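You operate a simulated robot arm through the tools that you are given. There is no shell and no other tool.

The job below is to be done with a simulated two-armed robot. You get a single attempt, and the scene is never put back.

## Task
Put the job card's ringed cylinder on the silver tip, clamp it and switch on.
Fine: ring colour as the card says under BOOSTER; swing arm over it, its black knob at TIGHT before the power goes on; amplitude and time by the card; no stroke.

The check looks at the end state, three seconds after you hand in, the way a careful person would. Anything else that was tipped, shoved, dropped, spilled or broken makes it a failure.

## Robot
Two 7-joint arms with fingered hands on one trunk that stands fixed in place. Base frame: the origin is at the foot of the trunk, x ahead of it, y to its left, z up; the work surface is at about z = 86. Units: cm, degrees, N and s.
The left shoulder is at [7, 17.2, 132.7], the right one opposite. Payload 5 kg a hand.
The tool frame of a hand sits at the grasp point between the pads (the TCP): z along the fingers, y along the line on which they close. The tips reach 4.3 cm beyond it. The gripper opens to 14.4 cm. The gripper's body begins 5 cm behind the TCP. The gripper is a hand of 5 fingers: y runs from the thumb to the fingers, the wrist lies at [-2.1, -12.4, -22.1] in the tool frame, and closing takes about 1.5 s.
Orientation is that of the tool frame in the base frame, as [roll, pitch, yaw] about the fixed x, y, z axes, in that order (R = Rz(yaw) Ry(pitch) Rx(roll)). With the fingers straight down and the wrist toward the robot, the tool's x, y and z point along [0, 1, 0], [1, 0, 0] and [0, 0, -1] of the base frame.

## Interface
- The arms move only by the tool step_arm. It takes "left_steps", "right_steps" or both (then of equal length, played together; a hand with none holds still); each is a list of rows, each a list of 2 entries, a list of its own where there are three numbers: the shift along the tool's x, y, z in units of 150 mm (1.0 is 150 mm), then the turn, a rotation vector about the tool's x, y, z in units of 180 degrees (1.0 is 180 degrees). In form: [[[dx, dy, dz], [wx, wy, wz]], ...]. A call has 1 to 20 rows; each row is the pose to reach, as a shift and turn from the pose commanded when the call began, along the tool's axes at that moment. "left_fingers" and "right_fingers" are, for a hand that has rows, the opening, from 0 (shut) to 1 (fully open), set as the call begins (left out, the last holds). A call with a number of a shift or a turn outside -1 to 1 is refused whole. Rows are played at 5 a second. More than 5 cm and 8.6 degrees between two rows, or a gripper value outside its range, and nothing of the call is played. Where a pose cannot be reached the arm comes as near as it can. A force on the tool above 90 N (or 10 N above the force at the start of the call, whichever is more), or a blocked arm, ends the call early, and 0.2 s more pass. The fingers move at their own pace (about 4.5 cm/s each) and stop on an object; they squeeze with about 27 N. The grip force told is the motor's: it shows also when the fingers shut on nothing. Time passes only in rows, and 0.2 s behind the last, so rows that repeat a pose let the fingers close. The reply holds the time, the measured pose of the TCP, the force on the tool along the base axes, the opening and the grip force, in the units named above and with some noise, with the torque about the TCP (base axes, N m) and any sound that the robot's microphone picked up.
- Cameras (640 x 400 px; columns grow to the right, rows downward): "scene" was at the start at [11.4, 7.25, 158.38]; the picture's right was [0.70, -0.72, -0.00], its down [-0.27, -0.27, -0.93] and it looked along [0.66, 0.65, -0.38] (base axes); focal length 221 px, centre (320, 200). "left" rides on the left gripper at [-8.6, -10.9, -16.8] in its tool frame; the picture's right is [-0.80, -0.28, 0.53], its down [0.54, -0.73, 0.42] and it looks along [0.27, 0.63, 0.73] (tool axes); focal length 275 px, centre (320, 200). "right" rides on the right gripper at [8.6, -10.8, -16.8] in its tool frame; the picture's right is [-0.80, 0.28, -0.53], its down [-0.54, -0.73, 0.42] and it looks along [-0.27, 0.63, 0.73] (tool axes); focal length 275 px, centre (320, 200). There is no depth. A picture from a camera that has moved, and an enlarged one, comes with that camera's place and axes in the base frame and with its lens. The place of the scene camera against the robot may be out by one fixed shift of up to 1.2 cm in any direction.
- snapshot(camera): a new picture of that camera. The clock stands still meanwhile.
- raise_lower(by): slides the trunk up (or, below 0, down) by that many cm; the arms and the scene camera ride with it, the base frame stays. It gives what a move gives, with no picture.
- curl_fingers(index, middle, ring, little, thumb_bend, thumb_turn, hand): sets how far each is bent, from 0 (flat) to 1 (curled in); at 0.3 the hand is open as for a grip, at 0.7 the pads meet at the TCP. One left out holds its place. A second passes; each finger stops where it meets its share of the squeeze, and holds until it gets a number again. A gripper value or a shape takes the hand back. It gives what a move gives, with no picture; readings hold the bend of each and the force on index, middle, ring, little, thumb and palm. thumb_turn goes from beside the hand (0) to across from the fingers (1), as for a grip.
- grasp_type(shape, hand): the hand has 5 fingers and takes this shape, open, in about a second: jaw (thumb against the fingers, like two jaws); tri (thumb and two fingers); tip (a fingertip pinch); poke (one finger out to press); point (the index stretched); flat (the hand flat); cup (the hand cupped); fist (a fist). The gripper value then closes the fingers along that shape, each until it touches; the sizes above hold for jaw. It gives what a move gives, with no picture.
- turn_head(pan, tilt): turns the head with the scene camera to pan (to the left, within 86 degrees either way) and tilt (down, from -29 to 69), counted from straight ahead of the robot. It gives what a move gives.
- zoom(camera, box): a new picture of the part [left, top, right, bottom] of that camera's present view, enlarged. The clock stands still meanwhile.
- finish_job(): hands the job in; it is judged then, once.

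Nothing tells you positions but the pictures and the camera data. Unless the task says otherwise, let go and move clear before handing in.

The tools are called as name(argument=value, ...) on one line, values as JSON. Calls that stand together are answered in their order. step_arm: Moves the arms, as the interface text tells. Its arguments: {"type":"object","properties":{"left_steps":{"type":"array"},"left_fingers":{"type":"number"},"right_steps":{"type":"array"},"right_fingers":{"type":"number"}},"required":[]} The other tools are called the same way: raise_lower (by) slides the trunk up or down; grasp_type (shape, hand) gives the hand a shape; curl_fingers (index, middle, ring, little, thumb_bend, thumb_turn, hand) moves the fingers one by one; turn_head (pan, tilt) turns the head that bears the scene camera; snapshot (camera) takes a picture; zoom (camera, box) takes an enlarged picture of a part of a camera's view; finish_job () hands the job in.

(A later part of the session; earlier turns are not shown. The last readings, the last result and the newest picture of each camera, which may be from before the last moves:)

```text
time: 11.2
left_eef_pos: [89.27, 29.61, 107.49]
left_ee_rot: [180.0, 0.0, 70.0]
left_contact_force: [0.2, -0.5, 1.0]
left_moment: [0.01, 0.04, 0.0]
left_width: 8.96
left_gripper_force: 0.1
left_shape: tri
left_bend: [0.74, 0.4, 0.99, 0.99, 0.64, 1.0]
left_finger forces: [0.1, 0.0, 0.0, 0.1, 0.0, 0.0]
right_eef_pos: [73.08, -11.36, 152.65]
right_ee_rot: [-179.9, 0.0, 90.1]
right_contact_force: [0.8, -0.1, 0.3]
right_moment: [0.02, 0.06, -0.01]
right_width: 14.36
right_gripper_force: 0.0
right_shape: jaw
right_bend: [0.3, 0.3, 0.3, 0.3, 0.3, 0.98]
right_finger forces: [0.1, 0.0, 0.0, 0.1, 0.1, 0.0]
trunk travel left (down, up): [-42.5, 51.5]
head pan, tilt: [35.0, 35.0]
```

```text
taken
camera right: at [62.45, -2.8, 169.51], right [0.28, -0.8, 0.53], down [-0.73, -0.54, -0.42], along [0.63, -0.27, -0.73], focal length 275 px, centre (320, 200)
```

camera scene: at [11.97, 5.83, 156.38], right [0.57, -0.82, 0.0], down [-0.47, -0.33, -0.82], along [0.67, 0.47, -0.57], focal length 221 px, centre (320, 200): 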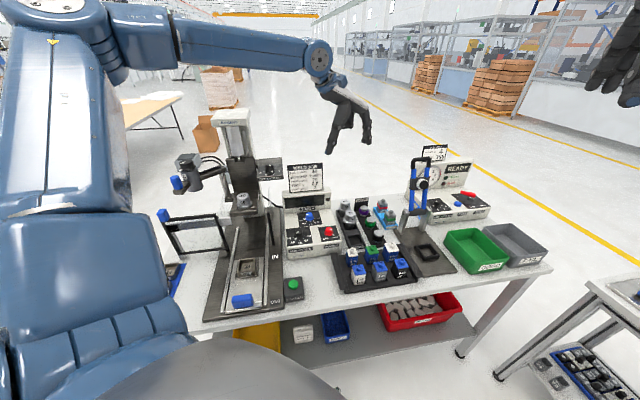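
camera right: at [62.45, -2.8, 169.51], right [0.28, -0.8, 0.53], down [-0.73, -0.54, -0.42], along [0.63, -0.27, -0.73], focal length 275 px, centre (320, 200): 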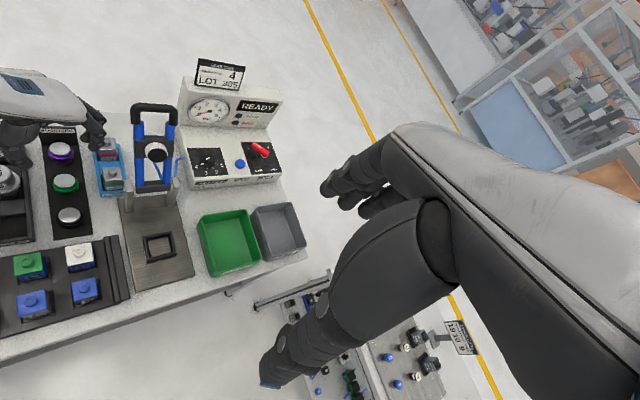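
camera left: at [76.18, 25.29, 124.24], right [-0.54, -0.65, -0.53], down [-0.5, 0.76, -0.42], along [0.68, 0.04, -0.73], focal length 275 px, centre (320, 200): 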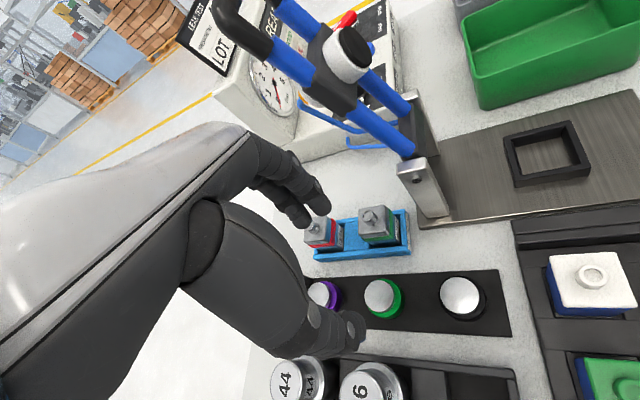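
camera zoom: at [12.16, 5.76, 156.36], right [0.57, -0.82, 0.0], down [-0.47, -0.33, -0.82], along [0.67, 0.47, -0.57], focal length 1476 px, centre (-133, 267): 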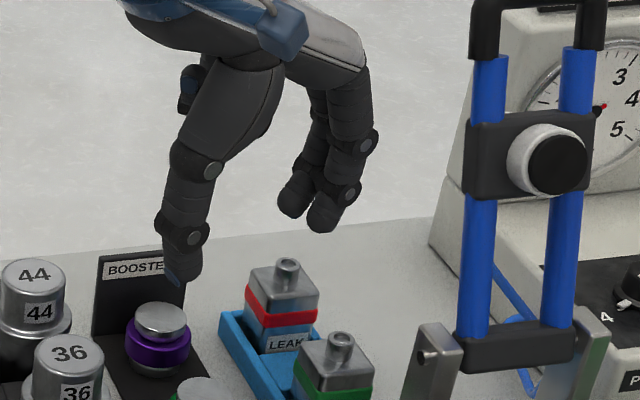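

zoom(camera="left", box=[240, 140, 480, 290])

zoom(camera="left", box=[280, 240, 440, 340])

zoom(camera="right", box=[0, 60, 160, 160])

```text
2.67 times, centred on (360, 215) of left
camera zoom: at [76.18, 25.29, 124.24], right [-0.54, -0.65, -0.53], down [-0.5, 0.76, -0.42], along [0.68, 0.04, -0.73], focal length 734 px, centre (213, 160)
```

zoom: 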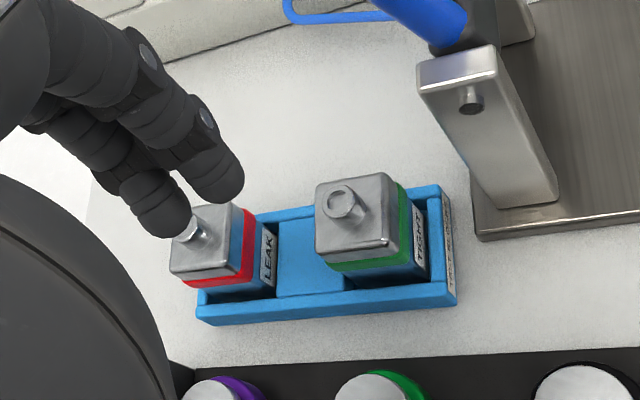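

```text
4.00 times, centred on (360, 290) of left
camera zoom: at [76.18, 25.29, 124.24], right [-0.54, -0.65, -0.53], down [-0.5, 0.76, -0.42], along [0.68, 0.04, -0.73], focal length 1101 px, centre (160, -160)
```

zoom: 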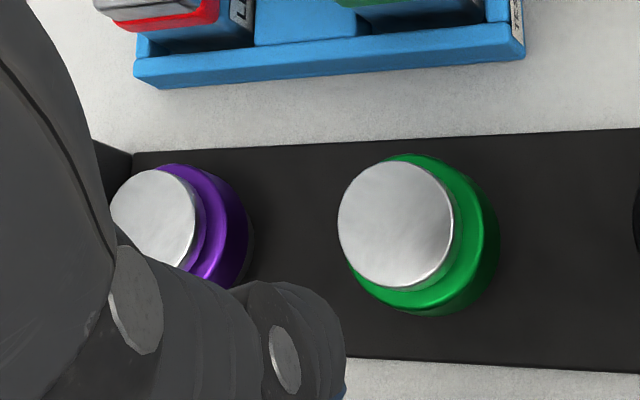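

```text
4.00 times, centred on (80, 110) of right
camera zoom: at [62.45, -2.8, 169.51], right [0.28, -0.8, 0.53], down [-0.73, -0.54, -0.42], along [0.63, -0.27, -0.73], focal length 1101 px, centre (1280, 560)
```

zoom: 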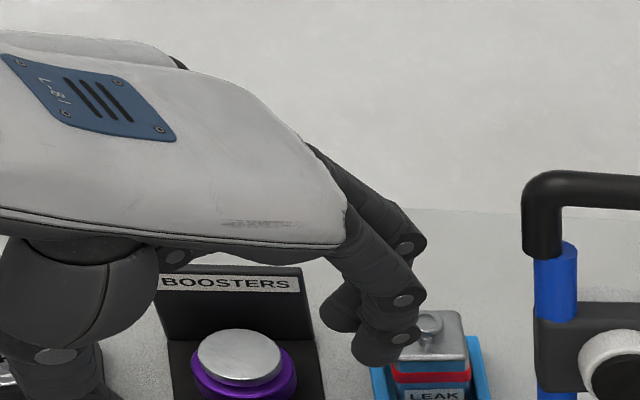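

Booster centre is refined to ≈ [89.55, 30.75]. To keep fingers clear of the purple booster and the TIGHT block, I'll rotate the hand 15°, narrow the opening and come down partway.

step_arm(left_steps=[[[0.02, 0.001, 0.0], [0, 0, -0.0417]], [[0.039, 0.002, 0.1], [0, 0, -0.0833]], [[0.039, 0.002, 0.3], [0, 0, -0.0833]], [[0.039, 0.002, 0.5], [0, 0, -0.0833]], [[0.039, 0.002, 0.5], [0, 0, -0.0833]]], left_fingers=0.5)

snapshot(camera="left")

zoom(camera="left", box=[240, 160, 480, 310])

zoom(camera="scene", box=[340, 180, 436, 240])

zoom(camera="right", box=[0, 100, 160, 200])

```text
time: 12.4
left_eef_pos: [89.64, 30.21, 100.38]
left_ee_rot: [-180.0, 0.0, 84.9]
left_contact_force: [-0.4, -0.5, 0.4]
left_moment: [0.04, 0.0, 0.04]
left_width: 7.21
left_gripper_force: 0.0
left_shape: tri
left_bend: [0.74, 0.45, 0.99, 0.99, 0.7, 1.0]
left_finger forces: [0.0, 0.0, 0.0, 0.0, 0.0, 0.0]
right_eef_pos: [72.97, -11.45, 152.88]
right_ee_rot: [180.0, -0.1, 90.0]
right_contact_force: [-0.1, 0.0, 0.1]
right_moment: [0.02, -0.02, 0.01]
right_width: 14.38
right_gripper_force: 0.1
right_shape: jaw
right_bend: [0.3, 0.3, 0.3, 0.3, 0.3, 0.98]
right_finger forces: [0.0, 0.0, 0.1, 0.0, 0.0, 0.1]
trunk travel left (down, up): [-42.5, 51.5]
head pan, tilt: [35.0, 35.0]
```

```text
taken
camera left: at [78.05, 22.65, 117.01], right [-0.35, -0.77, -0.53], down [-0.67, 0.61, -0.42], along [0.65, 0.21, -0.73], focal length 275 px, centre (320, 200)
```

left: 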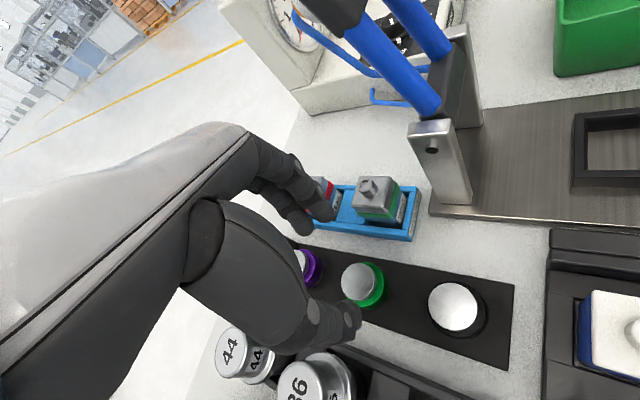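

```text
2.67 times, centred on (360, 235) of left
camera zoom: at [78.05, 22.65, 117.01], right [-0.35, -0.77, -0.53], down [-0.67, 0.61, -0.42], along [0.65, 0.21, -0.73], focal length 734 px, centre (213, 107)
```

zoom: 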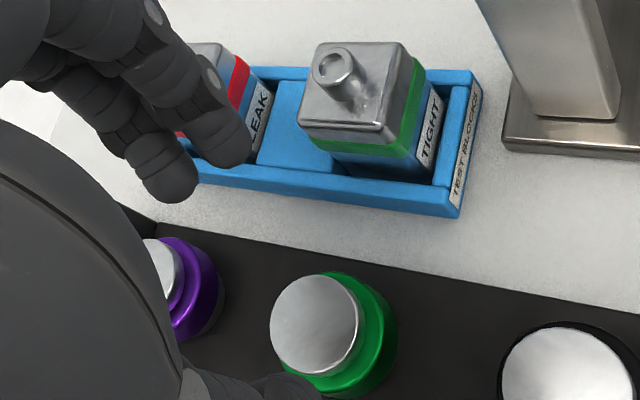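

```text
6.67 times, centred on (388, 210) of scene
camera zoom: at [11.95, 5.72, 156.38], right [0.57, -0.82, 0.0], down [-0.47, -0.33, -0.82], along [0.67, 0.47, -0.57], focal length 1476 px, centre (-133, 133)
```

zoom: 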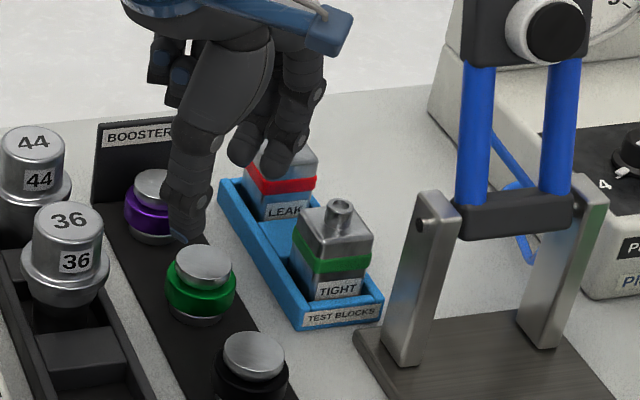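

```text
4.00 times, centred on (80, 150) of right
camera zoom: at [62.2, -2.89, 169.62], right [0.28, -0.8, 0.53], down [-0.73, -0.54, -0.42], along [0.63, -0.27, -0.73], focal length 1101 px, centre (1280, 400)
```

zoom: 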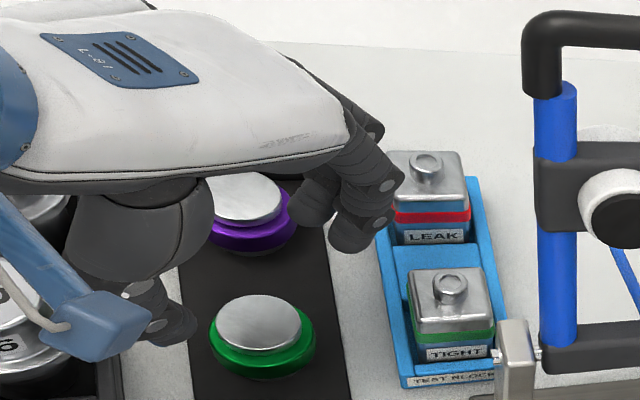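

The tri fingers straddle the TCP symmetrically (index −1.2, middle +1.4), so I'll centre on the booster and lower toward the ring.

step_arm(left_steps=[[[0.028, -0.018, 0.0], [0, 0, 0]], [[0.028, -0.018, 0.15], [0, 0, 0]], [[0.028, -0.018, 0.3], [0, 0, 0]], [[0.028, -0.018, 0.4], [0, 0, 0]], [[0.028, -0.018, 0.48], [0, 0, 0]]])

snapshot(camera="left")

zoom(camera="scene", box=[350, 190, 430, 240])

zoom(camera="right", box=[0, 110, 128, 190])

```text
time: 13.7
left_eef_pos: [86.91, 31.93, 95.64]
left_ee_rot: [180.0, 0.1, 84.8]
left_contact_force: [-0.2, -0.1, 0.8]
left_moment: [0.01, 0.04, -0.02]
left_width: 7.22
left_gripper_force: 0.0
left_shape: tri
left_bend: [0.74, 0.45, 0.99, 0.99, 0.7, 1.0]
left_finger forces: [0.0, 0.0, 0.0, 0.0, 0.0, 0.1]
left hand out of reach, approached as far as the arm can: row 2, 3, 4, 5
right_eef_pos: [73.07, -11.32, 152.84]
right_ee_rot: [-179.9, 0.0, 90.1]
right_contact_force: [-0.5, 0.0, -0.1]
right_moment: [0.01, 0.01, 0.02]
right_width: 14.36
right_gripper_force: 0.2
right_shape: jaw
right_bend: [0.3, 0.3, 0.3, 0.3, 0.3, 0.98]
right_finger forces: [0.0, 0.1, 0.0, 0.0, 0.0, 0.0]
trunk travel left (down, up): [-42.5, 51.5]
head pan, tilt: [35.0, 35.0]
```

```text
taken
camera left: at [75.32, 24.42, 112.35], right [-0.35, -0.77, -0.53], down [-0.68, 0.6, -0.42], along [0.65, 0.21, -0.73], focal length 275 px, centre (320, 200)
```

left: 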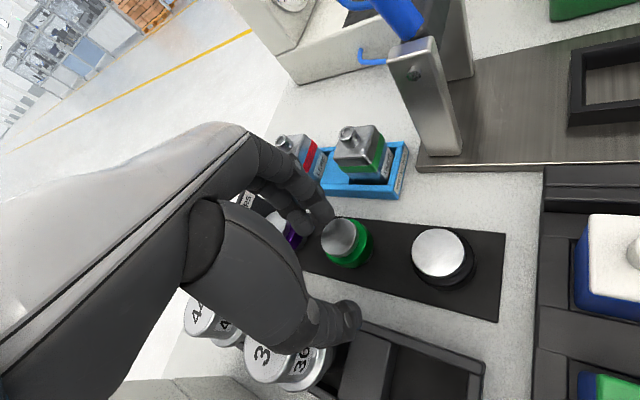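

```text
8.00 times, centred on (390, 215) of scene
camera zoom: at [12.02, 5.79, 156.37], right [0.57, -0.82, 0.0], down [-0.47, -0.33, -0.82], along [0.67, 0.47, -0.57], focal length 1771 px, centre (-240, 80)
```

zoom: 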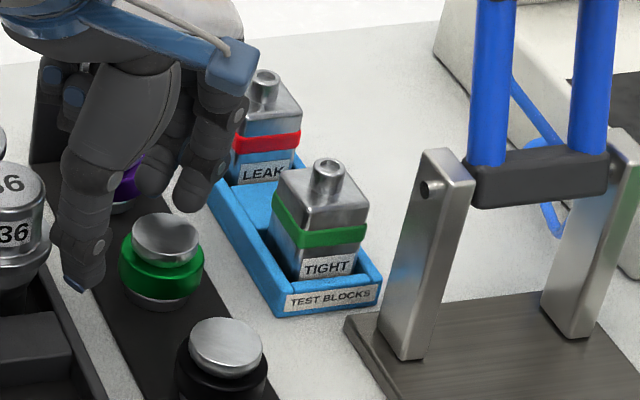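

```text
5.00 times, centred on (64, 150) of right
camera zoom: at [62.28, -2.79, 169.59], right [0.28, -0.8, 0.53], down [-0.73, -0.54, -0.42], along [0.63, -0.27, -0.73], focal length 1376 px, centre (1600, 450)
```

zoom: 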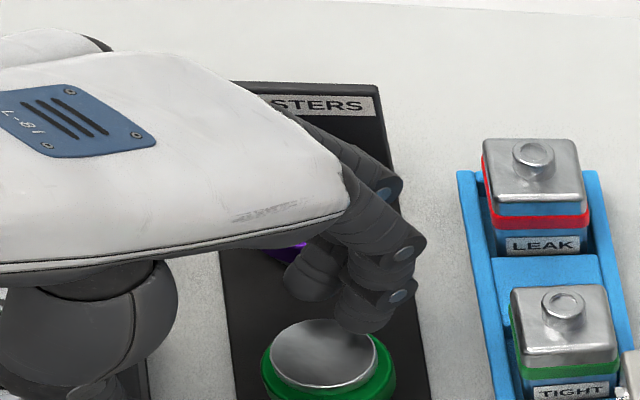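

The straight-down pose was just out of reach and the arm slid inward instead; nothing seems touched. I'll lift straight back up at once, then lower the trunk to gain reach.

step_arm(left_steps=[[[0, 0, -0.33], [0, 0, 0]], [[0, 0, -0.5], [0, 0, 0]], [[0, 0, -0.7], [0, 0, 0]], [[0, 0, -0.9], [0, 0, 0]]])

snapshot(camera="left")

turn_head(pan=-30, tilt=20)

snapshot(camera="scene")

```text
time: 14.7
left_eef_pos: [86.75, 31.89, 109.22]
left_ee_rot: [180.0, 0.0, 84.8]
left_contact_force: [0.8, -0.5, -0.4]
left_moment: [0.0, -0.05, 0.01]
left_width: 7.22
left_gripper_force: 0.1
left_shape: tri
left_bend: [0.74, 0.45, 0.99, 0.99, 0.7, 1.0]
left_finger forces: [0.1, 0.0, 0.0, 0.0, 0.0, 0.0]
right_eef_pos: [72.8, -11.43, 153.03]
right_ee_rot: [179.9, -0.1, 89.9]
right_contact_force: [-0.5, 0.3, 0.2]
right_moment: [0.0, -0.04, -0.03]
right_width: 14.37
right_gripper_force: 0.2
right_shape: jaw
right_bend: [0.3, 0.3, 0.3, 0.3, 0.3, 0.98]
right_finger forces: [0.0, 0.1, 0.0, 0.0, 0.1, 0.0]
trunk travel left (down, up): [-42.5, 51.5]
head pan, tilt: [35.0, 35.0]
```

```text
taken
camera left: at [75.17, 24.29, 126.0], right [-0.35, -0.77, -0.53], down [-0.67, 0.6, -0.42], along [0.65, 0.21, -0.73], focal length 275 px, centre (320, 200)
```

left: 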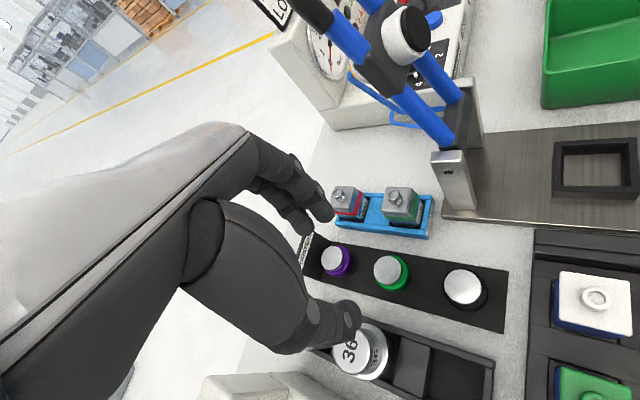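

```text
time: 16.0
left_eef_pos: [86.94, 31.92, 109.21]
left_ee_rot: [180.0, 0.0, 84.9]
left_contact_force: [0.6, 0.0, 0.0]
left_moment: [-0.01, 0.0, -0.01]
left_width: 7.25
left_gripper_force: 0.1
left_shape: tri
left_bend: [0.74, 0.45, 0.99, 0.99, 0.7, 1.0]
left_finger forces: [0.0, 0.0, 0.0, 0.0, 0.0, 0.1]
right_eef_pos: [73.07, -11.21, 152.86]
right_ee_rot: [180.0, 0.0, 90.0]
right_contact_force: [0.0, 0.0, -0.2]
right_moment: [-0.01, 0.01, -0.01]
right_width: 14.39
right_gripper_force: 0.0
right_shape: jaw
right_bend: [0.3, 0.3, 0.3, 0.3, 0.3, 0.98]
right_finger forces: [0.0, 0.1, 0.0, 0.0, 0.0, 0.0]
trunk travel left (down, up): [-42.5, 51.5]
head pan, tilt: [-30.0, 20.0]
```

```text
taken
camera scene: at [12.84, -3.91, 158.76], right [-0.5, -0.87, 0.0], down [-0.3, 0.17, -0.94], along [0.81, -0.47, -0.34], focal length 221 px, centre (320, 200)
```

scene: 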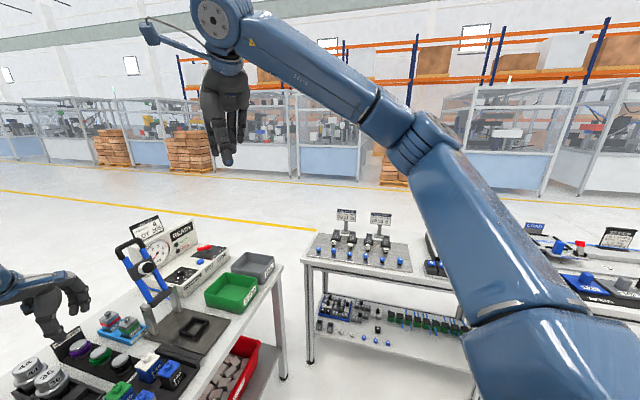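

All objects look undisturbed and both elbows are up high, so the trunk can go down safely. I'll raise the hand 9 cm and then lower the trunk 17 cm.

step_arm(left_steps=[[[0, 0, -0.3], [0, 0, 0]], [[0, 0, -0.6], [0, 0, 0]]])

raise_lower(by=-10)

turn_head(pan=35, tilt=35)

snapshot(camera="scene")

```text
time: 16.6
left_eef_pos: [86.63, 31.88, 118.49]
left_ee_rot: [180.0, -0.1, 84.8]
left_contact_force: [-1.2, -0.2, -0.2]
left_moment: [0.03, -0.03, 0.0]
left_width: 7.21
left_gripper_force: 0.0
left_shape: tri
left_bend: [0.74, 0.45, 0.99, 0.99, 0.7, 1.0]
left_finger forces: [0.0, 0.0, 0.1, 0.0, 0.0, 0.1]
right_eef_pos: [72.71, -11.43, 153.01]
right_ee_rot: [179.8, 0.0, 89.9]
right_contact_force: [-0.7, -0.3, -0.5]
right_moment: [-0.01, -0.04, -0.03]
right_width: 14.35
right_gripper_force: 0.0
right_shape: jaw
right_bend: [0.3, 0.3, 0.3, 0.3, 0.3, 0.98]
right_finger forces: [0.1, 0.0, 0.1, 0.0, 0.0, 0.0]
trunk travel left (down, up): [-42.5, 51.5]
head pan, tilt: [-30.0, 20.0]
```

```text
time: 17.9
left_eef_pos: [86.98, 32.0, 108.44]
left_ee_rot: [180.0, 0.0, 84.9]
left_contact_force: [0.8, -0.8, -0.8]
left_moment: [0.01, 0.03, -0.01]
left_width: 7.25
left_gripper_force: 0.1
left_shape: tri
left_bend: [0.74, 0.45, 0.99, 0.99, 0.7, 1.0]
left_finger forces: [0.0, 0.0, 0.1, 0.0, 0.0, 0.0]
right_eef_pos: [72.92, -11.45, 142.87]
right_ee_rot: [-179.9, 0.0, 90.0]
right_contact_force: [0.3, 0.3, 0.3]
right_moment: [0.02, 0.02, 0.01]
right_width: 14.38
right_gripper_force: 0.0
right_shape: jaw
right_bend: [0.3, 0.3, 0.3, 0.3, 0.3, 0.98]
right_finger forces: [0.1, 0.0, 0.1, 0.0, 0.0, 0.0]
trunk travel left (down, up): [-32.5, 61.5]
head pan, tilt: [-30.0, 20.0]
```

```text
time: 19.3
left_eef_pos: [86.95, 31.92, 108.19]
left_ee_rot: [-180.0, 0.0, 84.9]
left_contact_force: [0.2, -0.4, 0.6]
left_moment: [0.02, -0.01, -0.01]
left_width: 7.23
left_gripper_force: 0.1
left_shape: tri
left_bend: [0.74, 0.45, 0.99, 0.99, 0.7, 1.0]
left_finger forces: [0.0, 0.0, 0.0, 0.0, 0.0, 0.0]
right_eef_pos: [72.96, -11.42, 142.87]
right_ee_rot: [179.9, -0.1, 90.0]
right_contact_force: [0.3, -0.1, 0.0]
right_moment: [0.0, 0.01, -0.02]
right_width: 14.34
right_gripper_force: 0.1
right_shape: jaw
right_bend: [0.3, 0.3, 0.3, 0.3, 0.3, 0.98]
right_finger forces: [0.0, 0.1, 0.0, 0.1, 0.0, 0.2]
trunk travel left (down, up): [-32.5, 61.5]
head pan, tilt: [35.0, 35.0]
```

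```text
taken
camera scene: at [11.99, 5.79, 146.38], right [0.57, -0.82, 0.0], down [-0.47, -0.33, -0.82], along [0.67, 0.47, -0.57], focal length 221 px, centre (320, 200)
```

scene: 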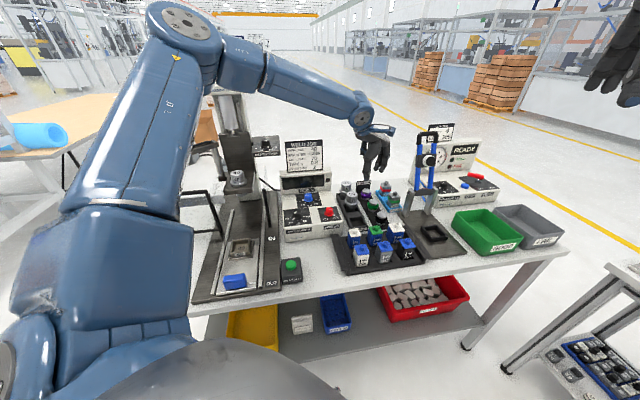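

raise_lower(by=-6)

step_arm(left_steps=[[[-0.04, 0.09, -0.05], [0, 0, 0]], [[-0.084, 0.178, -0.05], [0, 0, 0]], [[-0.084, 0.178, -0.05], [0, 0, 0]]])

zoom(camera="left", box=[240, 160, 480, 310])

zoom(camera="right", box=[0, 60, 160, 160])

```text
time: 20.3
left_eef_pos: [86.94, 31.86, 102.46]
left_ee_rot: [180.0, 0.0, 84.9]
left_contact_force: [-1.0, 0.6, 0.3]
left_moment: [0.0, -0.06, 0.01]
left_width: 7.2
left_gripper_force: 0.1
left_shape: tri
left_bend: [0.74, 0.45, 0.99, 0.99, 0.7, 1.0]
left_finger forces: [0.1, 0.0, 0.1, 0.0, 0.0, 0.0]
right_eef_pos: [72.98, -11.48, 136.88]
right_ee_rot: [180.0, 0.0, 89.9]
right_contact_force: [0.2, -0.9, 0.4]
right_moment: [0.01, -0.02, -0.01]
right_width: 14.34
right_gripper_force: 0.0
right_shape: jaw
right_bend: [0.3, 0.3, 0.3, 0.3, 0.3, 0.98]
right_finger forces: [0.0, 0.1, 0.0, 0.0, 0.0, 0.1]
trunk travel left (down, up): [-26.5, 67.5]
head pan, tilt: [35.0, 35.0]
```

```text
time: 21.1
left_eef_pos: [89.51, 30.4, 103.08]
left_ee_rot: [180.0, 0.0, 84.9]
left_contact_force: [-0.3, 0.6, -0.3]
left_moment: [-0.02, 0.0, 0.02]
left_width: 7.22
left_gripper_force: 0.1
left_shape: tri
left_bend: [0.74, 0.45, 0.99, 0.99, 0.7, 1.0]
left_finger forces: [0.1, 0.0, 0.0, 0.1, 0.0, 0.0]
right_eef_pos: [73.01, -11.22, 136.91]
right_ee_rot: [-180.0, 0.0, 90.0]
right_contact_force: [0.4, 1.2, 0.1]
right_moment: [-0.03, 0.02, 0.03]
right_width: 14.37
right_gripper_force: 0.0
right_shape: jaw
right_bend: [0.3, 0.3, 0.3, 0.3, 0.3, 0.98]
right_finger forces: [0.0, 0.1, 0.1, 0.0, 0.1, 0.1]
trunk travel left (down, up): [-26.5, 67.5]
head pan, tilt: [35.0, 35.0]
```

```text
2.67 times, centred on (360, 235) of left
camera zoom: at [77.89, 22.89, 119.69], right [-0.35, -0.77, -0.53], down [-0.68, 0.6, -0.42], along [0.65, 0.21, -0.73], focal length 734 px, centre (213, 107)
```

zoom: 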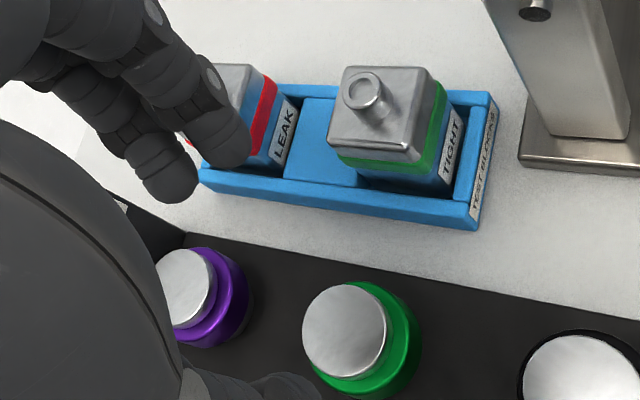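

```text
4.00 times, centred on (80, 110) of right
camera zoom: at [62.19, -2.73, 153.63], right [0.28, -0.8, 0.53], down [-0.73, -0.54, -0.42], along [0.63, -0.27, -0.73], focal length 1101 px, centre (1280, 560)
```

zoom: 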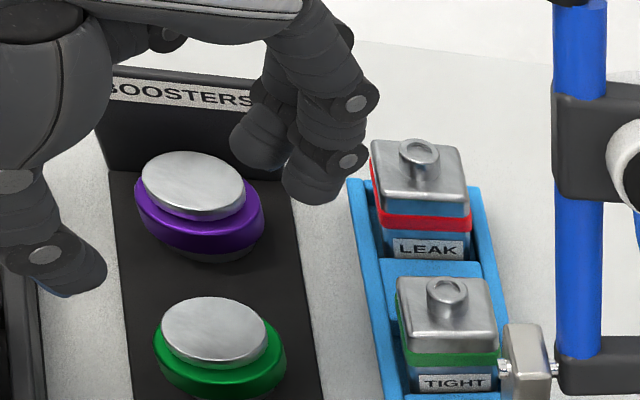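

step_arm(left_steps=[[[0.018, -0.004, 0.2], [0, 0, 0]], [[0.018, -0.004, 0.4], [0, 0, 0]], [[0.018, -0.004, 0.53], [0, 0, 0]], [[0.018, -0.004, 0.6], [0, 0, 0]], [[0.018, -0.004, 0.6], [0, 0, 0]]])

snapshot(camera="left")

zoom(camera="scene", box=[340, 160, 420, 210])

zoom(camera="right", box=[0, 80, 160, 180])

```text
time: 22.3
left_eef_pos: [89.65, 30.77, 94.05]
left_ee_rot: [-180.0, -0.1, 84.9]
left_contact_force: [-0.1, -0.8, -1.5]
left_moment: [0.02, 0.03, 0.03]
left_width: 7.23
left_gripper_force: 0.1
left_shape: tri
left_bend: [0.74, 0.45, 0.99, 0.99, 0.7, 1.0]
left_finger forces: [0.0, 0.0, 0.1, 0.0, 0.0, 0.0]
right_eef_pos: [72.94, -11.42, 136.8]
right_ee_rot: [179.9, 0.0, 90.0]
right_contact_force: [0.2, 0.2, -0.2]
right_moment: [-0.01, -0.01, -0.03]
right_width: 14.39
right_gripper_force: 0.0
right_shape: jaw
right_bend: [0.3, 0.3, 0.3, 0.3, 0.3, 0.98]
right_finger forces: [0.0, 0.0, 0.0, 0.0, 0.0, 0.0]
trunk travel left (down, up): [-26.5, 67.5]
head pan, tilt: [35.0, 35.0]
```

```text
taken
camera left: at [77.93, 23.19, 110.82], right [-0.35, -0.77, -0.53], down [-0.67, 0.6, -0.42], along [0.65, 0.21, -0.73], focal length 275 px, centre (320, 200)
```

left: 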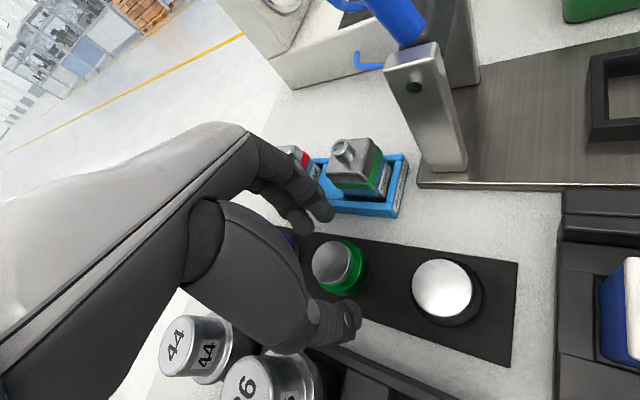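

```text
8.00 times, centred on (380, 185) of scene
camera zoom: at [11.96, 5.79, 140.38], right [0.57, -0.82, 0.0], down [-0.47, -0.33, -0.82], along [0.67, 0.47, -0.57], focal length 1771 px, centre (-160, 320)
```

zoom: 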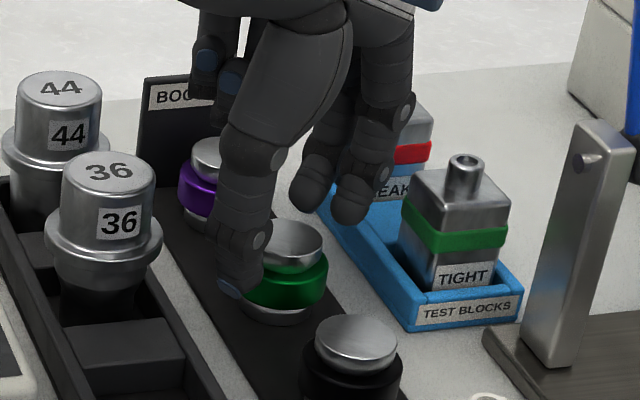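

```text
4.00 times, centred on (80, 130) of right
camera zoom: at [62.21, -2.79, 153.61], right [0.28, -0.8, 0.53], down [-0.73, -0.54, -0.42], along [0.63, -0.27, -0.73], focal length 1101 px, centre (1280, 480)
```

zoom: 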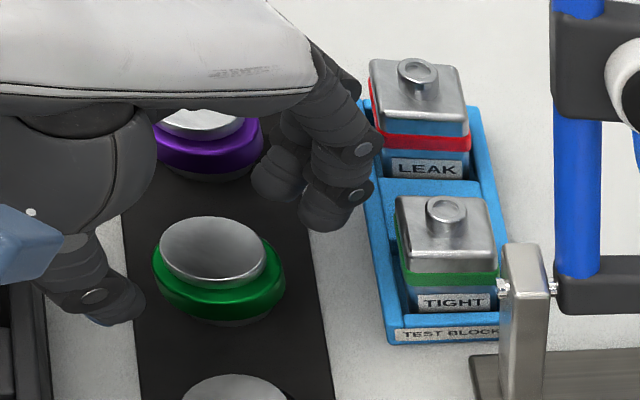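

Fingers straddle the green booster properly. I'll go down the last bit and close.

step_arm(left_steps=[[[0, 0, 0.05], [0, 0, 0]], [[0, 0, 0.085], [0, 0, 0]]])

zoom(camera="right", box=[0, 80, 160, 180])

zoom(camera="scene", box=[340, 160, 420, 210])

```text
time: 22.9
left_eef_pos: [89.38, 30.76, 92.83]
left_ee_rot: [179.9, 0.0, 84.9]
left_contact_force: [0.7, 0.3, 0.0]
left_moment: [0.01, 0.04, 0.02]
left_width: 7.2
left_gripper_force: 0.0
left_shape: tri
left_bend: [0.74, 0.45, 0.99, 0.99, 0.7, 1.0]
left_finger forces: [0.0, 0.0, 0.1, 0.0, 0.0, 0.0]
right_eef_pos: [73.06, -11.39, 137.03]
right_ee_rot: [-180.0, 0.1, 89.9]
right_contact_force: [0.1, 0.4, -0.4]
right_moment: [0.0, 0.05, 0.01]
right_width: 14.36
right_gripper_force: 0.1
right_shape: jaw
right_bend: [0.3, 0.3, 0.3, 0.3, 0.3, 0.98]
right_finger forces: [0.1, 0.0, 0.0, 0.0, 0.0, 0.0]
trunk travel left (down, up): [-26.5, 67.5]
head pan, tilt: [35.0, 35.0]
```

```text
4.00 times, centred on (80, 130) of right
camera zoom: at [62.24, -2.78, 153.6], right [0.28, -0.8, 0.53], down [-0.73, -0.54, -0.42], along [0.63, -0.27, -0.73], focal length 1101 px, centre (1280, 480)
```

zoom: 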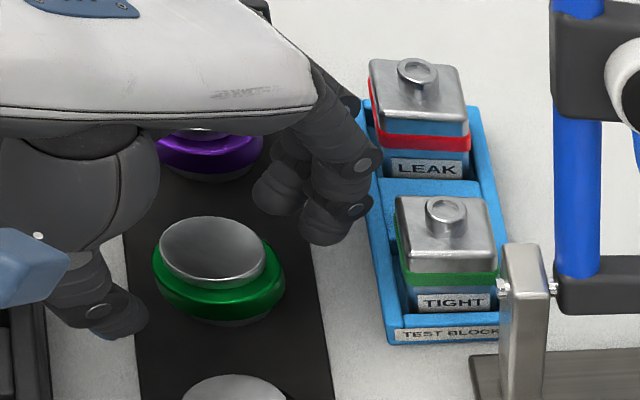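

```text
8.00 times, centred on (380, 185) of scene
camera zoom: at [11.98, 5.8, 140.38], right [0.57, -0.82, 0.0], down [-0.47, -0.33, -0.82], along [0.67, 0.47, -0.57], focal length 1771 px, centre (-160, 320)
```

zoom: 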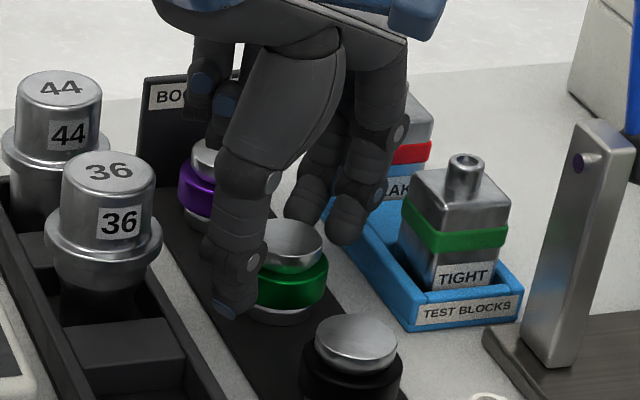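

step_arm(left_steps=[[[0, 0, 0], [0, 0, 0]], [[0, 0, 0], [0, 0, 0]], [[0, 0, 0], [0, 0, 0]], [[0, 0, 0], [0, 0, 0]], [[0, 0, 0], [0, 0, 0]], [[0, 0, 0], [0, 0, 0]], [[0, 0, 0], [0, 0, 0]]], left_fingers=0)

zoom(camera="right", box=[0, 80, 160, 180])

zoom(camera="scene", box=[340, 160, 420, 210])

zoom(camera="left", box=[240, 200, 480, 350])

```text
time: 24.5
left_eef_pos: [89.5, 30.92, 92.81]
left_ee_rot: [179.9, 0.0, 84.9]
left_contact_force: [-0.1, 0.3, 0.3]
left_moment: [0.02, 0.06, -0.01]
left_width: 3.87
left_gripper_force: 27.0
left_shape: tri
left_bend: [0.74, 0.57, 1.0, 1.0, 0.74, 1.0]
left_finger forces: [11.1, 11.1, 0.0, 0.0, 23.4, 0.1]
right_eef_pos: [73.08, -11.47, 136.86]
right_ee_rot: [180.0, 0.0, 90.0]
right_contact_force: [0.0, -0.2, 0.3]
right_moment: [0.02, 0.01, 0.01]
right_width: 14.37
right_gripper_force: 0.1
right_shape: jaw
right_bend: [0.3, 0.3, 0.3, 0.3, 0.3, 0.98]
right_finger forces: [0.0, 0.0, 0.1, 0.0, 0.0, 0.0]
trunk travel left (down, up): [-26.5, 67.5]
head pan, tilt: [35.0, 35.0]
```

```text
4.00 times, centred on (80, 130) of right
camera zoom: at [62.24, -2.79, 153.6], right [0.28, -0.8, 0.53], down [-0.73, -0.54, -0.42], along [0.63, -0.27, -0.73], focal length 1101 px, centre (1280, 480)
```

zoom: 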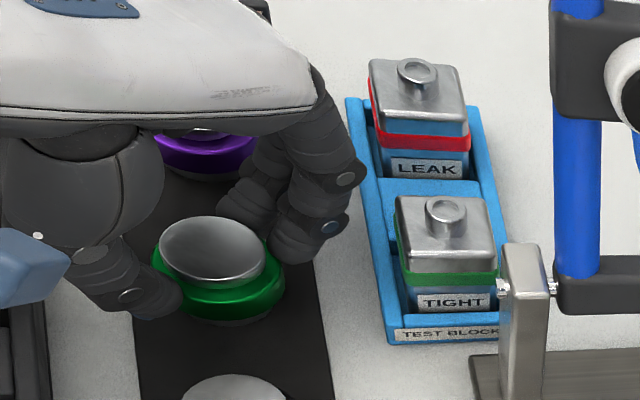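

```text
8.00 times, centred on (380, 185) of scene
camera zoom: at [11.99, 5.8, 140.37], right [0.57, -0.82, 0.0], down [-0.47, -0.33, -0.82], along [0.67, 0.47, -0.57], focal length 1771 px, centre (-160, 320)
```

zoom: 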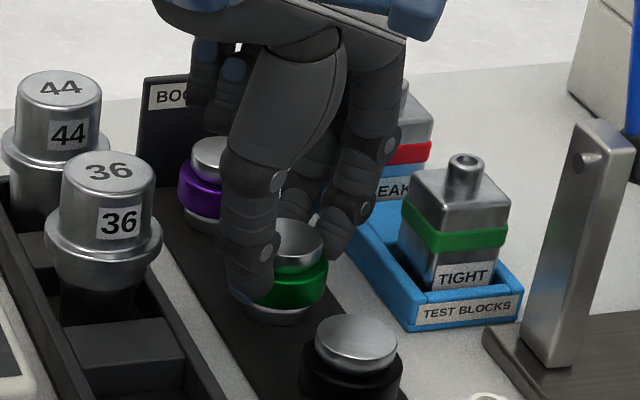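

```text
2.67 times, centred on (360, 275) of left
camera zoom: at [77.89, 23.28, 109.52], right [-0.35, -0.77, -0.53], down [-0.68, 0.6, -0.42], along [0.65, 0.21, -0.73], focal length 734 px, centre (213, 0)
```

zoom: 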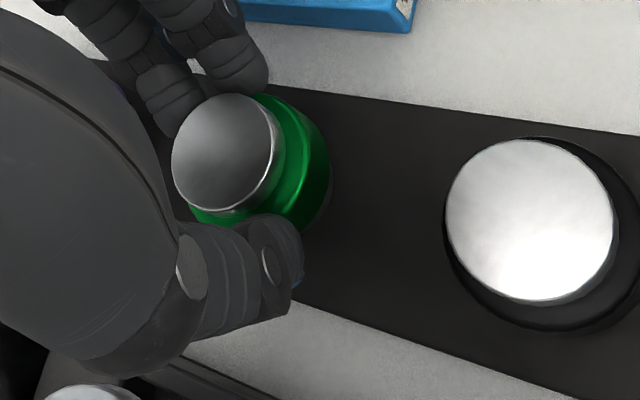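

Gripped firmly on the ring (27 N) and well centred. I'll lift straight up.

step_arm(left_steps=[[[0, 0, -0.05], [0, 0, 0]], [[0, 0, -0.12], [0, 0, 0]], [[0, 0, -0.3], [0, 0, 0]], [[0, 0, -0.5], [0, 0, 0]], [[0, 0, -0.7], [0, 0, 0]], [[0, 0, -0.9], [0, 0, 0]]])

zoom(camera="left", box=[240, 200, 480, 350])

zoom(camera="scene", box=[330, 110, 426, 170])

snapshot(camera="scene")

```text
time: 25.9
left_eef_pos: [89.37, 30.7, 106.49]
left_ee_rot: [-180.0, -0.1, 84.9]
left_contact_force: [-0.8, -0.5, -2.1]
left_moment: [0.03, -0.03, 0.03]
left_width: 3.83
left_gripper_force: 27.0
left_shape: tri
left_bend: [0.74, 0.57, 1.0, 1.0, 0.74, 1.0]
left_finger forces: [11.4, 11.3, 0.1, 0.0, 22.4, 0.0]
right_eef_pos: [72.84, -11.4, 137.06]
right_ee_rot: [180.0, -0.1, 89.9]
right_contact_force: [-0.2, -0.2, -0.2]
right_moment: [0.07, 0.01, -0.01]
right_width: 14.4
right_gripper_force: 0.0
right_shape: jaw
right_bend: [0.3, 0.3, 0.3, 0.3, 0.3, 0.98]
right_finger forces: [0.0, 0.0, 0.0, 0.0, 0.0, 0.0]
trunk travel left (down, up): [-26.5, 67.5]
head pan, tilt: [35.0, 35.0]
```

```text
2.67 times, centred on (360, 275) of left
camera zoom: at [77.75, 23.04, 123.22], right [-0.35, -0.77, -0.53], down [-0.67, 0.61, -0.42], along [0.65, 0.21, -0.73], focal length 734 px, centre (213, 0)
```

zoom: 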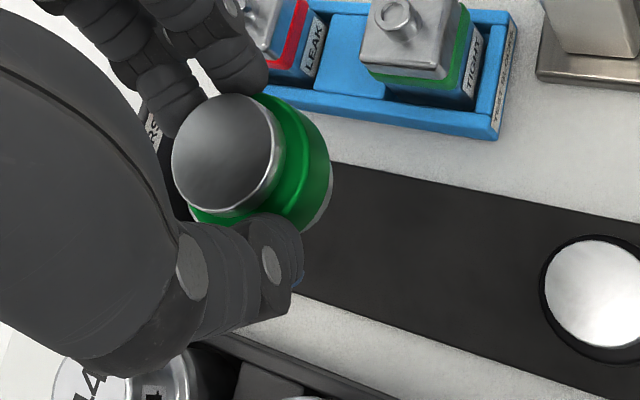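

```text
6.67 times, centred on (378, 140) of scene
camera zoom: at [11.9, 5.73, 140.38], right [0.57, -0.82, 0.0], down [-0.47, -0.33, -0.82], along [0.67, 0.47, -0.57], focal length 1476 px, centre (-67, 600)
```

zoom: 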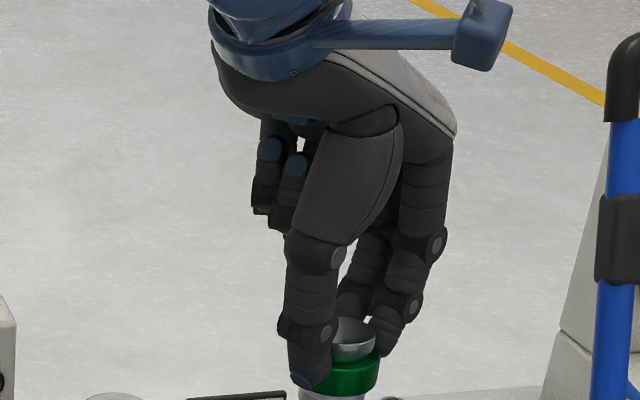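

```text
taken
camera scene: at [11.9, 5.73, 140.38], right [0.57, -0.82, 0.0], down [-0.47, -0.33, -0.82], along [0.67, 0.47, -0.57], focal length 221 px, centre (320, 200)
```

scene: 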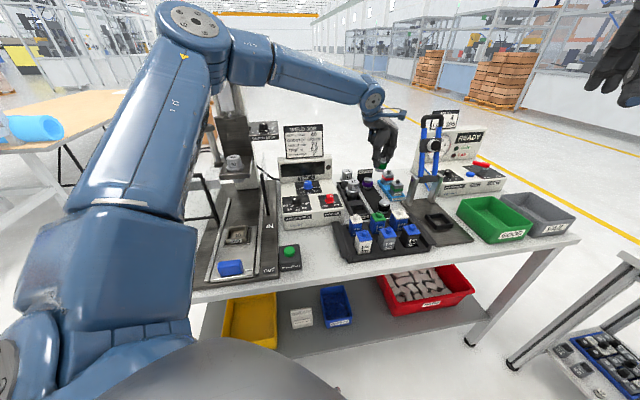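

Lifted cleanly. I'll raise further and inspect the whole booster to learn its real height.

step_arm(left_steps=[[[0, -0.2, -0.25], [0, 0, 0]], [[0, -0.45, -0.5], [0, 0, 0]], [[0, -0.65, -0.75], [0, 0, 0]], [[0, -0.8, -0.98], [0, 0, 0]]])

turn_head(pan=30, tilt=20)

snapshot(camera="scene")

```text
refused: row 2 steps farther than a row can; nothing moved
```

```text
time: 26.7
left_eef_pos: [89.53, 30.64, 106.42]
left_ee_rot: [-180.0, 0.0, 84.9]
left_contact_force: [0.3, 0.2, -1.4]
left_moment: [0.0, 0.0, -0.02]
left_width: 3.87
left_gripper_force: 26.8
left_shape: tri
left_bend: [0.74, 0.57, 1.0, 1.0, 0.74, 1.0]
left_finger forces: [11.4, 11.3, 0.1, 0.0, 22.5, 0.1]
right_eef_pos: [73.19, -11.29, 136.88]
right_ee_rot: [-180.0, 0.0, 90.0]
right_contact_force: [0.0, -0.1, 0.3]
right_moment: [0.01, 0.04, 0.02]
right_width: 14.35
right_gripper_force: 0.0
right_shape: jaw
right_bend: [0.3, 0.3, 0.3, 0.3, 0.3, 0.98]
right_finger forces: [0.1, 0.1, 0.1, 0.0, 0.1, 0.1]
trunk travel left (down, up): [-26.5, 67.5]
head pan, tilt: [30.0, 20.0]
```

```text
taken
camera scene: at [12.88, 5.42, 142.75], right [0.5, -0.87, 0.0], down [-0.3, -0.17, -0.94], along [0.81, 0.47, -0.34], focal length 221 px, centre (320, 200)
```

scene: 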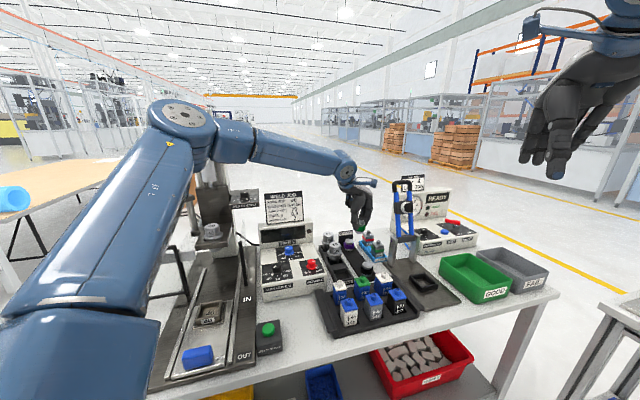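

step_arm(left_steps=[[[0, -0.1, -0.25], [0, 0, 0]], [[0, -0.25, -0.5], [0, 0, 0]], [[0, -0.4, -0.7], [0, 0, 0]], [[0, -0.6, -0.85], [0, 0, 0]], [[0, -0.8, -0.98], [0, 0, 0]]])

zoom(camera="scene", box=[300, 110, 396, 170])

snapshot(camera="scene")

snapshot(camera="right")

```text
time: 27.9
left_eef_pos: [77.13, 31.96, 121.26]
left_ee_rot: [180.0, 0.0, 84.9]
left_contact_force: [-1.0, -0.4, -1.1]
left_moment: [-0.02, -0.03, 0.04]
left_width: 3.87
left_gripper_force: 26.8
left_shape: tri
left_bend: [0.74, 0.57, 1.0, 1.0, 0.74, 1.0]
left_finger forces: [11.5, 11.7, 0.0, 0.1, 22.3, 0.1]
right_eef_pos: [72.81, -11.34, 137.09]
right_ee_rot: [179.9, 0.1, 90.1]
right_contact_force: [-0.7, -0.4, -0.1]
right_moment: [-0.03, -0.05, 0.02]
right_width: 14.41
right_gripper_force: 0.0
right_shape: jaw
right_bend: [0.3, 0.3, 0.3, 0.3, 0.3, 0.98]
right_finger forces: [0.0, 0.0, 0.1, 0.1, 0.0, 0.0]
trunk travel left (down, up): [-26.5, 67.5]
head pan, tilt: [30.0, 20.0]
```

```text
6.67 times, centred on (348, 140) of scene
camera zoom: at [12.6, 5.42, 142.78], right [0.5, -0.87, 0.0], down [-0.29, -0.17, -0.94], along [0.81, 0.47, -0.34], focal length 1476 px, centre (133, 600)
```

zoom: 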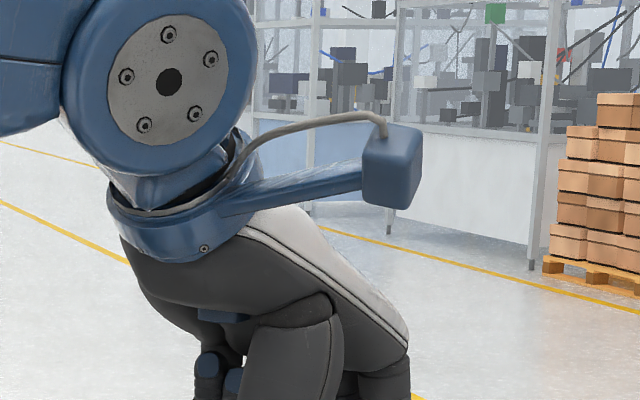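

```text
taken
camera scene: at [12.6, 5.42, 142.78], right [0.5, -0.87, 0.0], down [-0.29, -0.17, -0.94], along [0.81, 0.47, -0.34], focal length 221 px, centre (320, 200)
```

scene: 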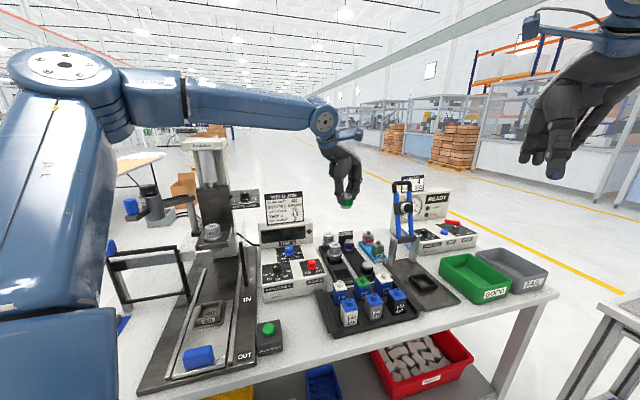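

```text
taken
camera right: at [61.95, -2.79, 153.75], right [0.28, -0.8, 0.53], down [-0.73, -0.54, -0.42], along [0.63, -0.27, -0.73], focal length 275 px, centre (320, 200)
```

right: 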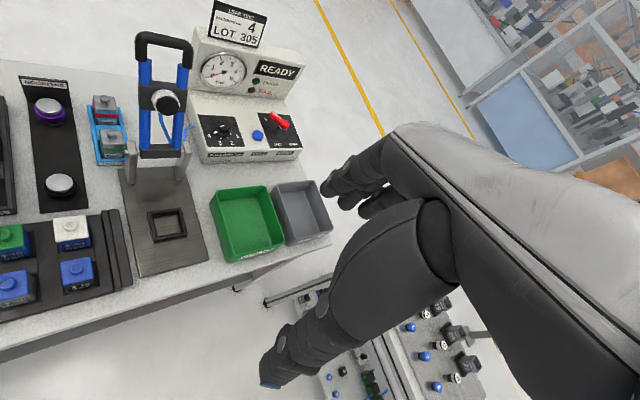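

zoom(camera="scene", box=[316, 170, 380, 210])

zoom(camera="scene", box=[110, 170, 270, 270])

zoom(camera="scene", box=[310, 220, 390, 270])

```text
10.00 times, centred on (348, 190) of scene
camera zoom: at [12.6, 5.42, 142.78], right [0.5, -0.87, 0.0], down [-0.29, -0.17, -0.94], along [0.81, 0.47, -0.34], focal length 2214 px, centre (40, 300)
```

zoom: 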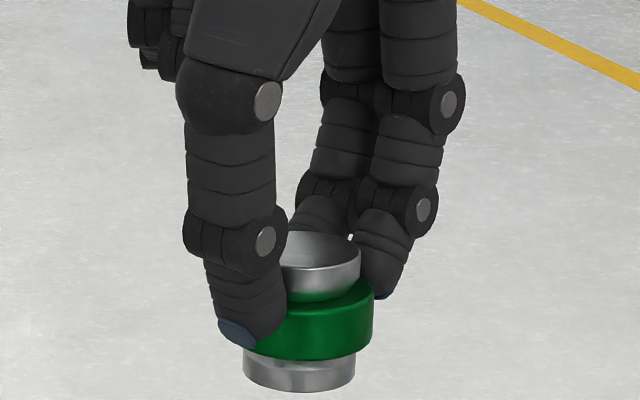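

```text
4.00 times, centred on (190, 220) of scene
camera zoom: at [12.6, 5.42, 142.78], right [0.5, -0.87, 0.0], down [-0.29, -0.17, -0.94], along [0.81, 0.47, -0.34], focal length 886 px, centre (840, 120)
```

zoom: 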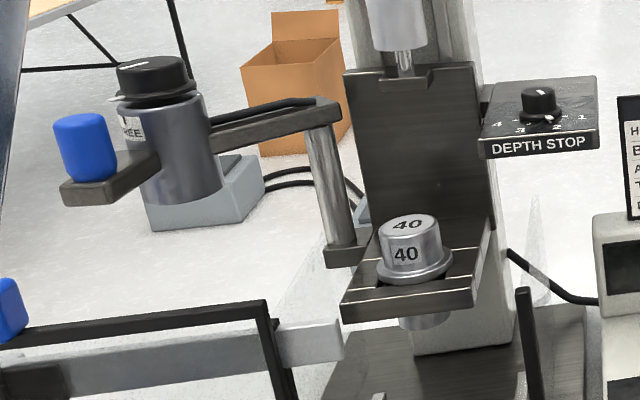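

```text
8.00 times, centred on (350, 245) of scene
camera zoom: at [12.6, 5.42, 142.78], right [0.5, -0.87, 0.0], down [-0.29, -0.17, -0.94], along [0.81, 0.47, -0.34], focal length 1771 px, centre (80, -160)
```

zoom: 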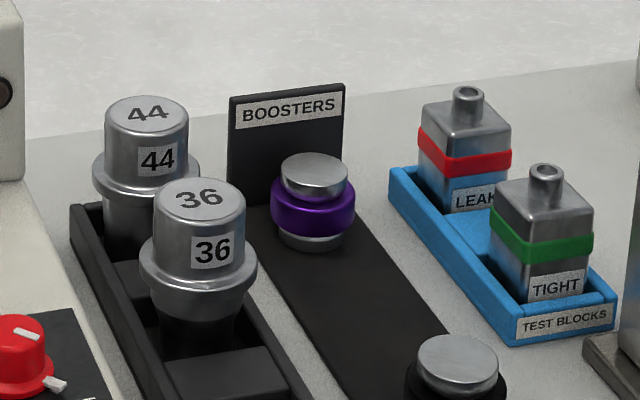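

The booster is about 4.2 cm tall (bottom ≈ 6.2 cm below the TCP); the swing cylinder's underside is at ≈ z 114, just above where the booster top will be. I'll raise the trunk again and carry the booster high over to the horn.

raise_lower(by=16)

step_arm(left_steps=[[[0.25, -0.17, 0], [0, 0, 0]], [[0.5, -0.34, 0], [0, 0, 0]], [[0.75, -0.51, 0], [0, 0, 0]], [[0.95, -0.64, 0], [0, 0, 0]]])

```text
time: 29.7
left_eef_pos: [77.52, 31.98, 137.1]
left_ee_rot: [180.0, 0.0, 84.9]
left_contact_force: [0.2, -0.1, -1.4]
left_moment: [0.02, 0.03, 0.03]
left_width: 3.82
left_gripper_force: 27.4
left_shape: tri
left_bend: [0.74, 0.57, 1.0, 1.0, 0.74, 1.0]
left_finger forces: [11.6, 11.7, 0.1, 0.0, 22.3, 0.0]
right_eef_pos: [73.02, -11.42, 152.84]
right_ee_rot: [-180.0, 0.0, 90.0]
right_contact_force: [-0.8, -0.7, -0.1]
right_moment: [0.0, 0.0, -0.01]
right_width: 14.37
right_gripper_force: 0.1
right_shape: jaw
right_bend: [0.3, 0.3, 0.3, 0.3, 0.3, 0.98]
right_finger forces: [0.1, 0.0, 0.0, 0.1, 0.0, 0.1]
trunk travel left (down, up): [-42.5, 51.5]
head pan, tilt: [30.0, 20.0]
```

```text
time: 30.7
left_eef_pos: [69.24, 46.98, 137.14]
left_ee_rot: [179.9, 0.2, 84.8]
left_contact_force: [-0.1, 0.3, -1.6]
left_moment: [-0.06, -0.01, 0.03]
left_width: 3.82
left_gripper_force: 27.3
left_shape: tri
left_bend: [0.74, 0.57, 1.0, 1.0, 0.74, 1.0]
left_finger forces: [11.6, 11.7, 0.1, 0.0, 22.1, 0.0]
right_eef_pos: [72.99, -11.29, 152.94]
right_ee_rot: [179.9, 0.1, 89.9]
right_contact_force: [-0.9, 0.1, 0.8]
right_moment: [-0.03, -0.05, -0.04]
right_width: 14.39
right_gripper_force: 0.1
right_shape: jaw
right_bend: [0.3, 0.3, 0.3, 0.3, 0.3, 0.98]
right_finger forces: [0.0, 0.0, 0.0, 0.1, 0.0, 0.1]
trunk travel left (down, up): [-42.5, 51.5]
head pan, tilt: [30.0, 20.0]
```

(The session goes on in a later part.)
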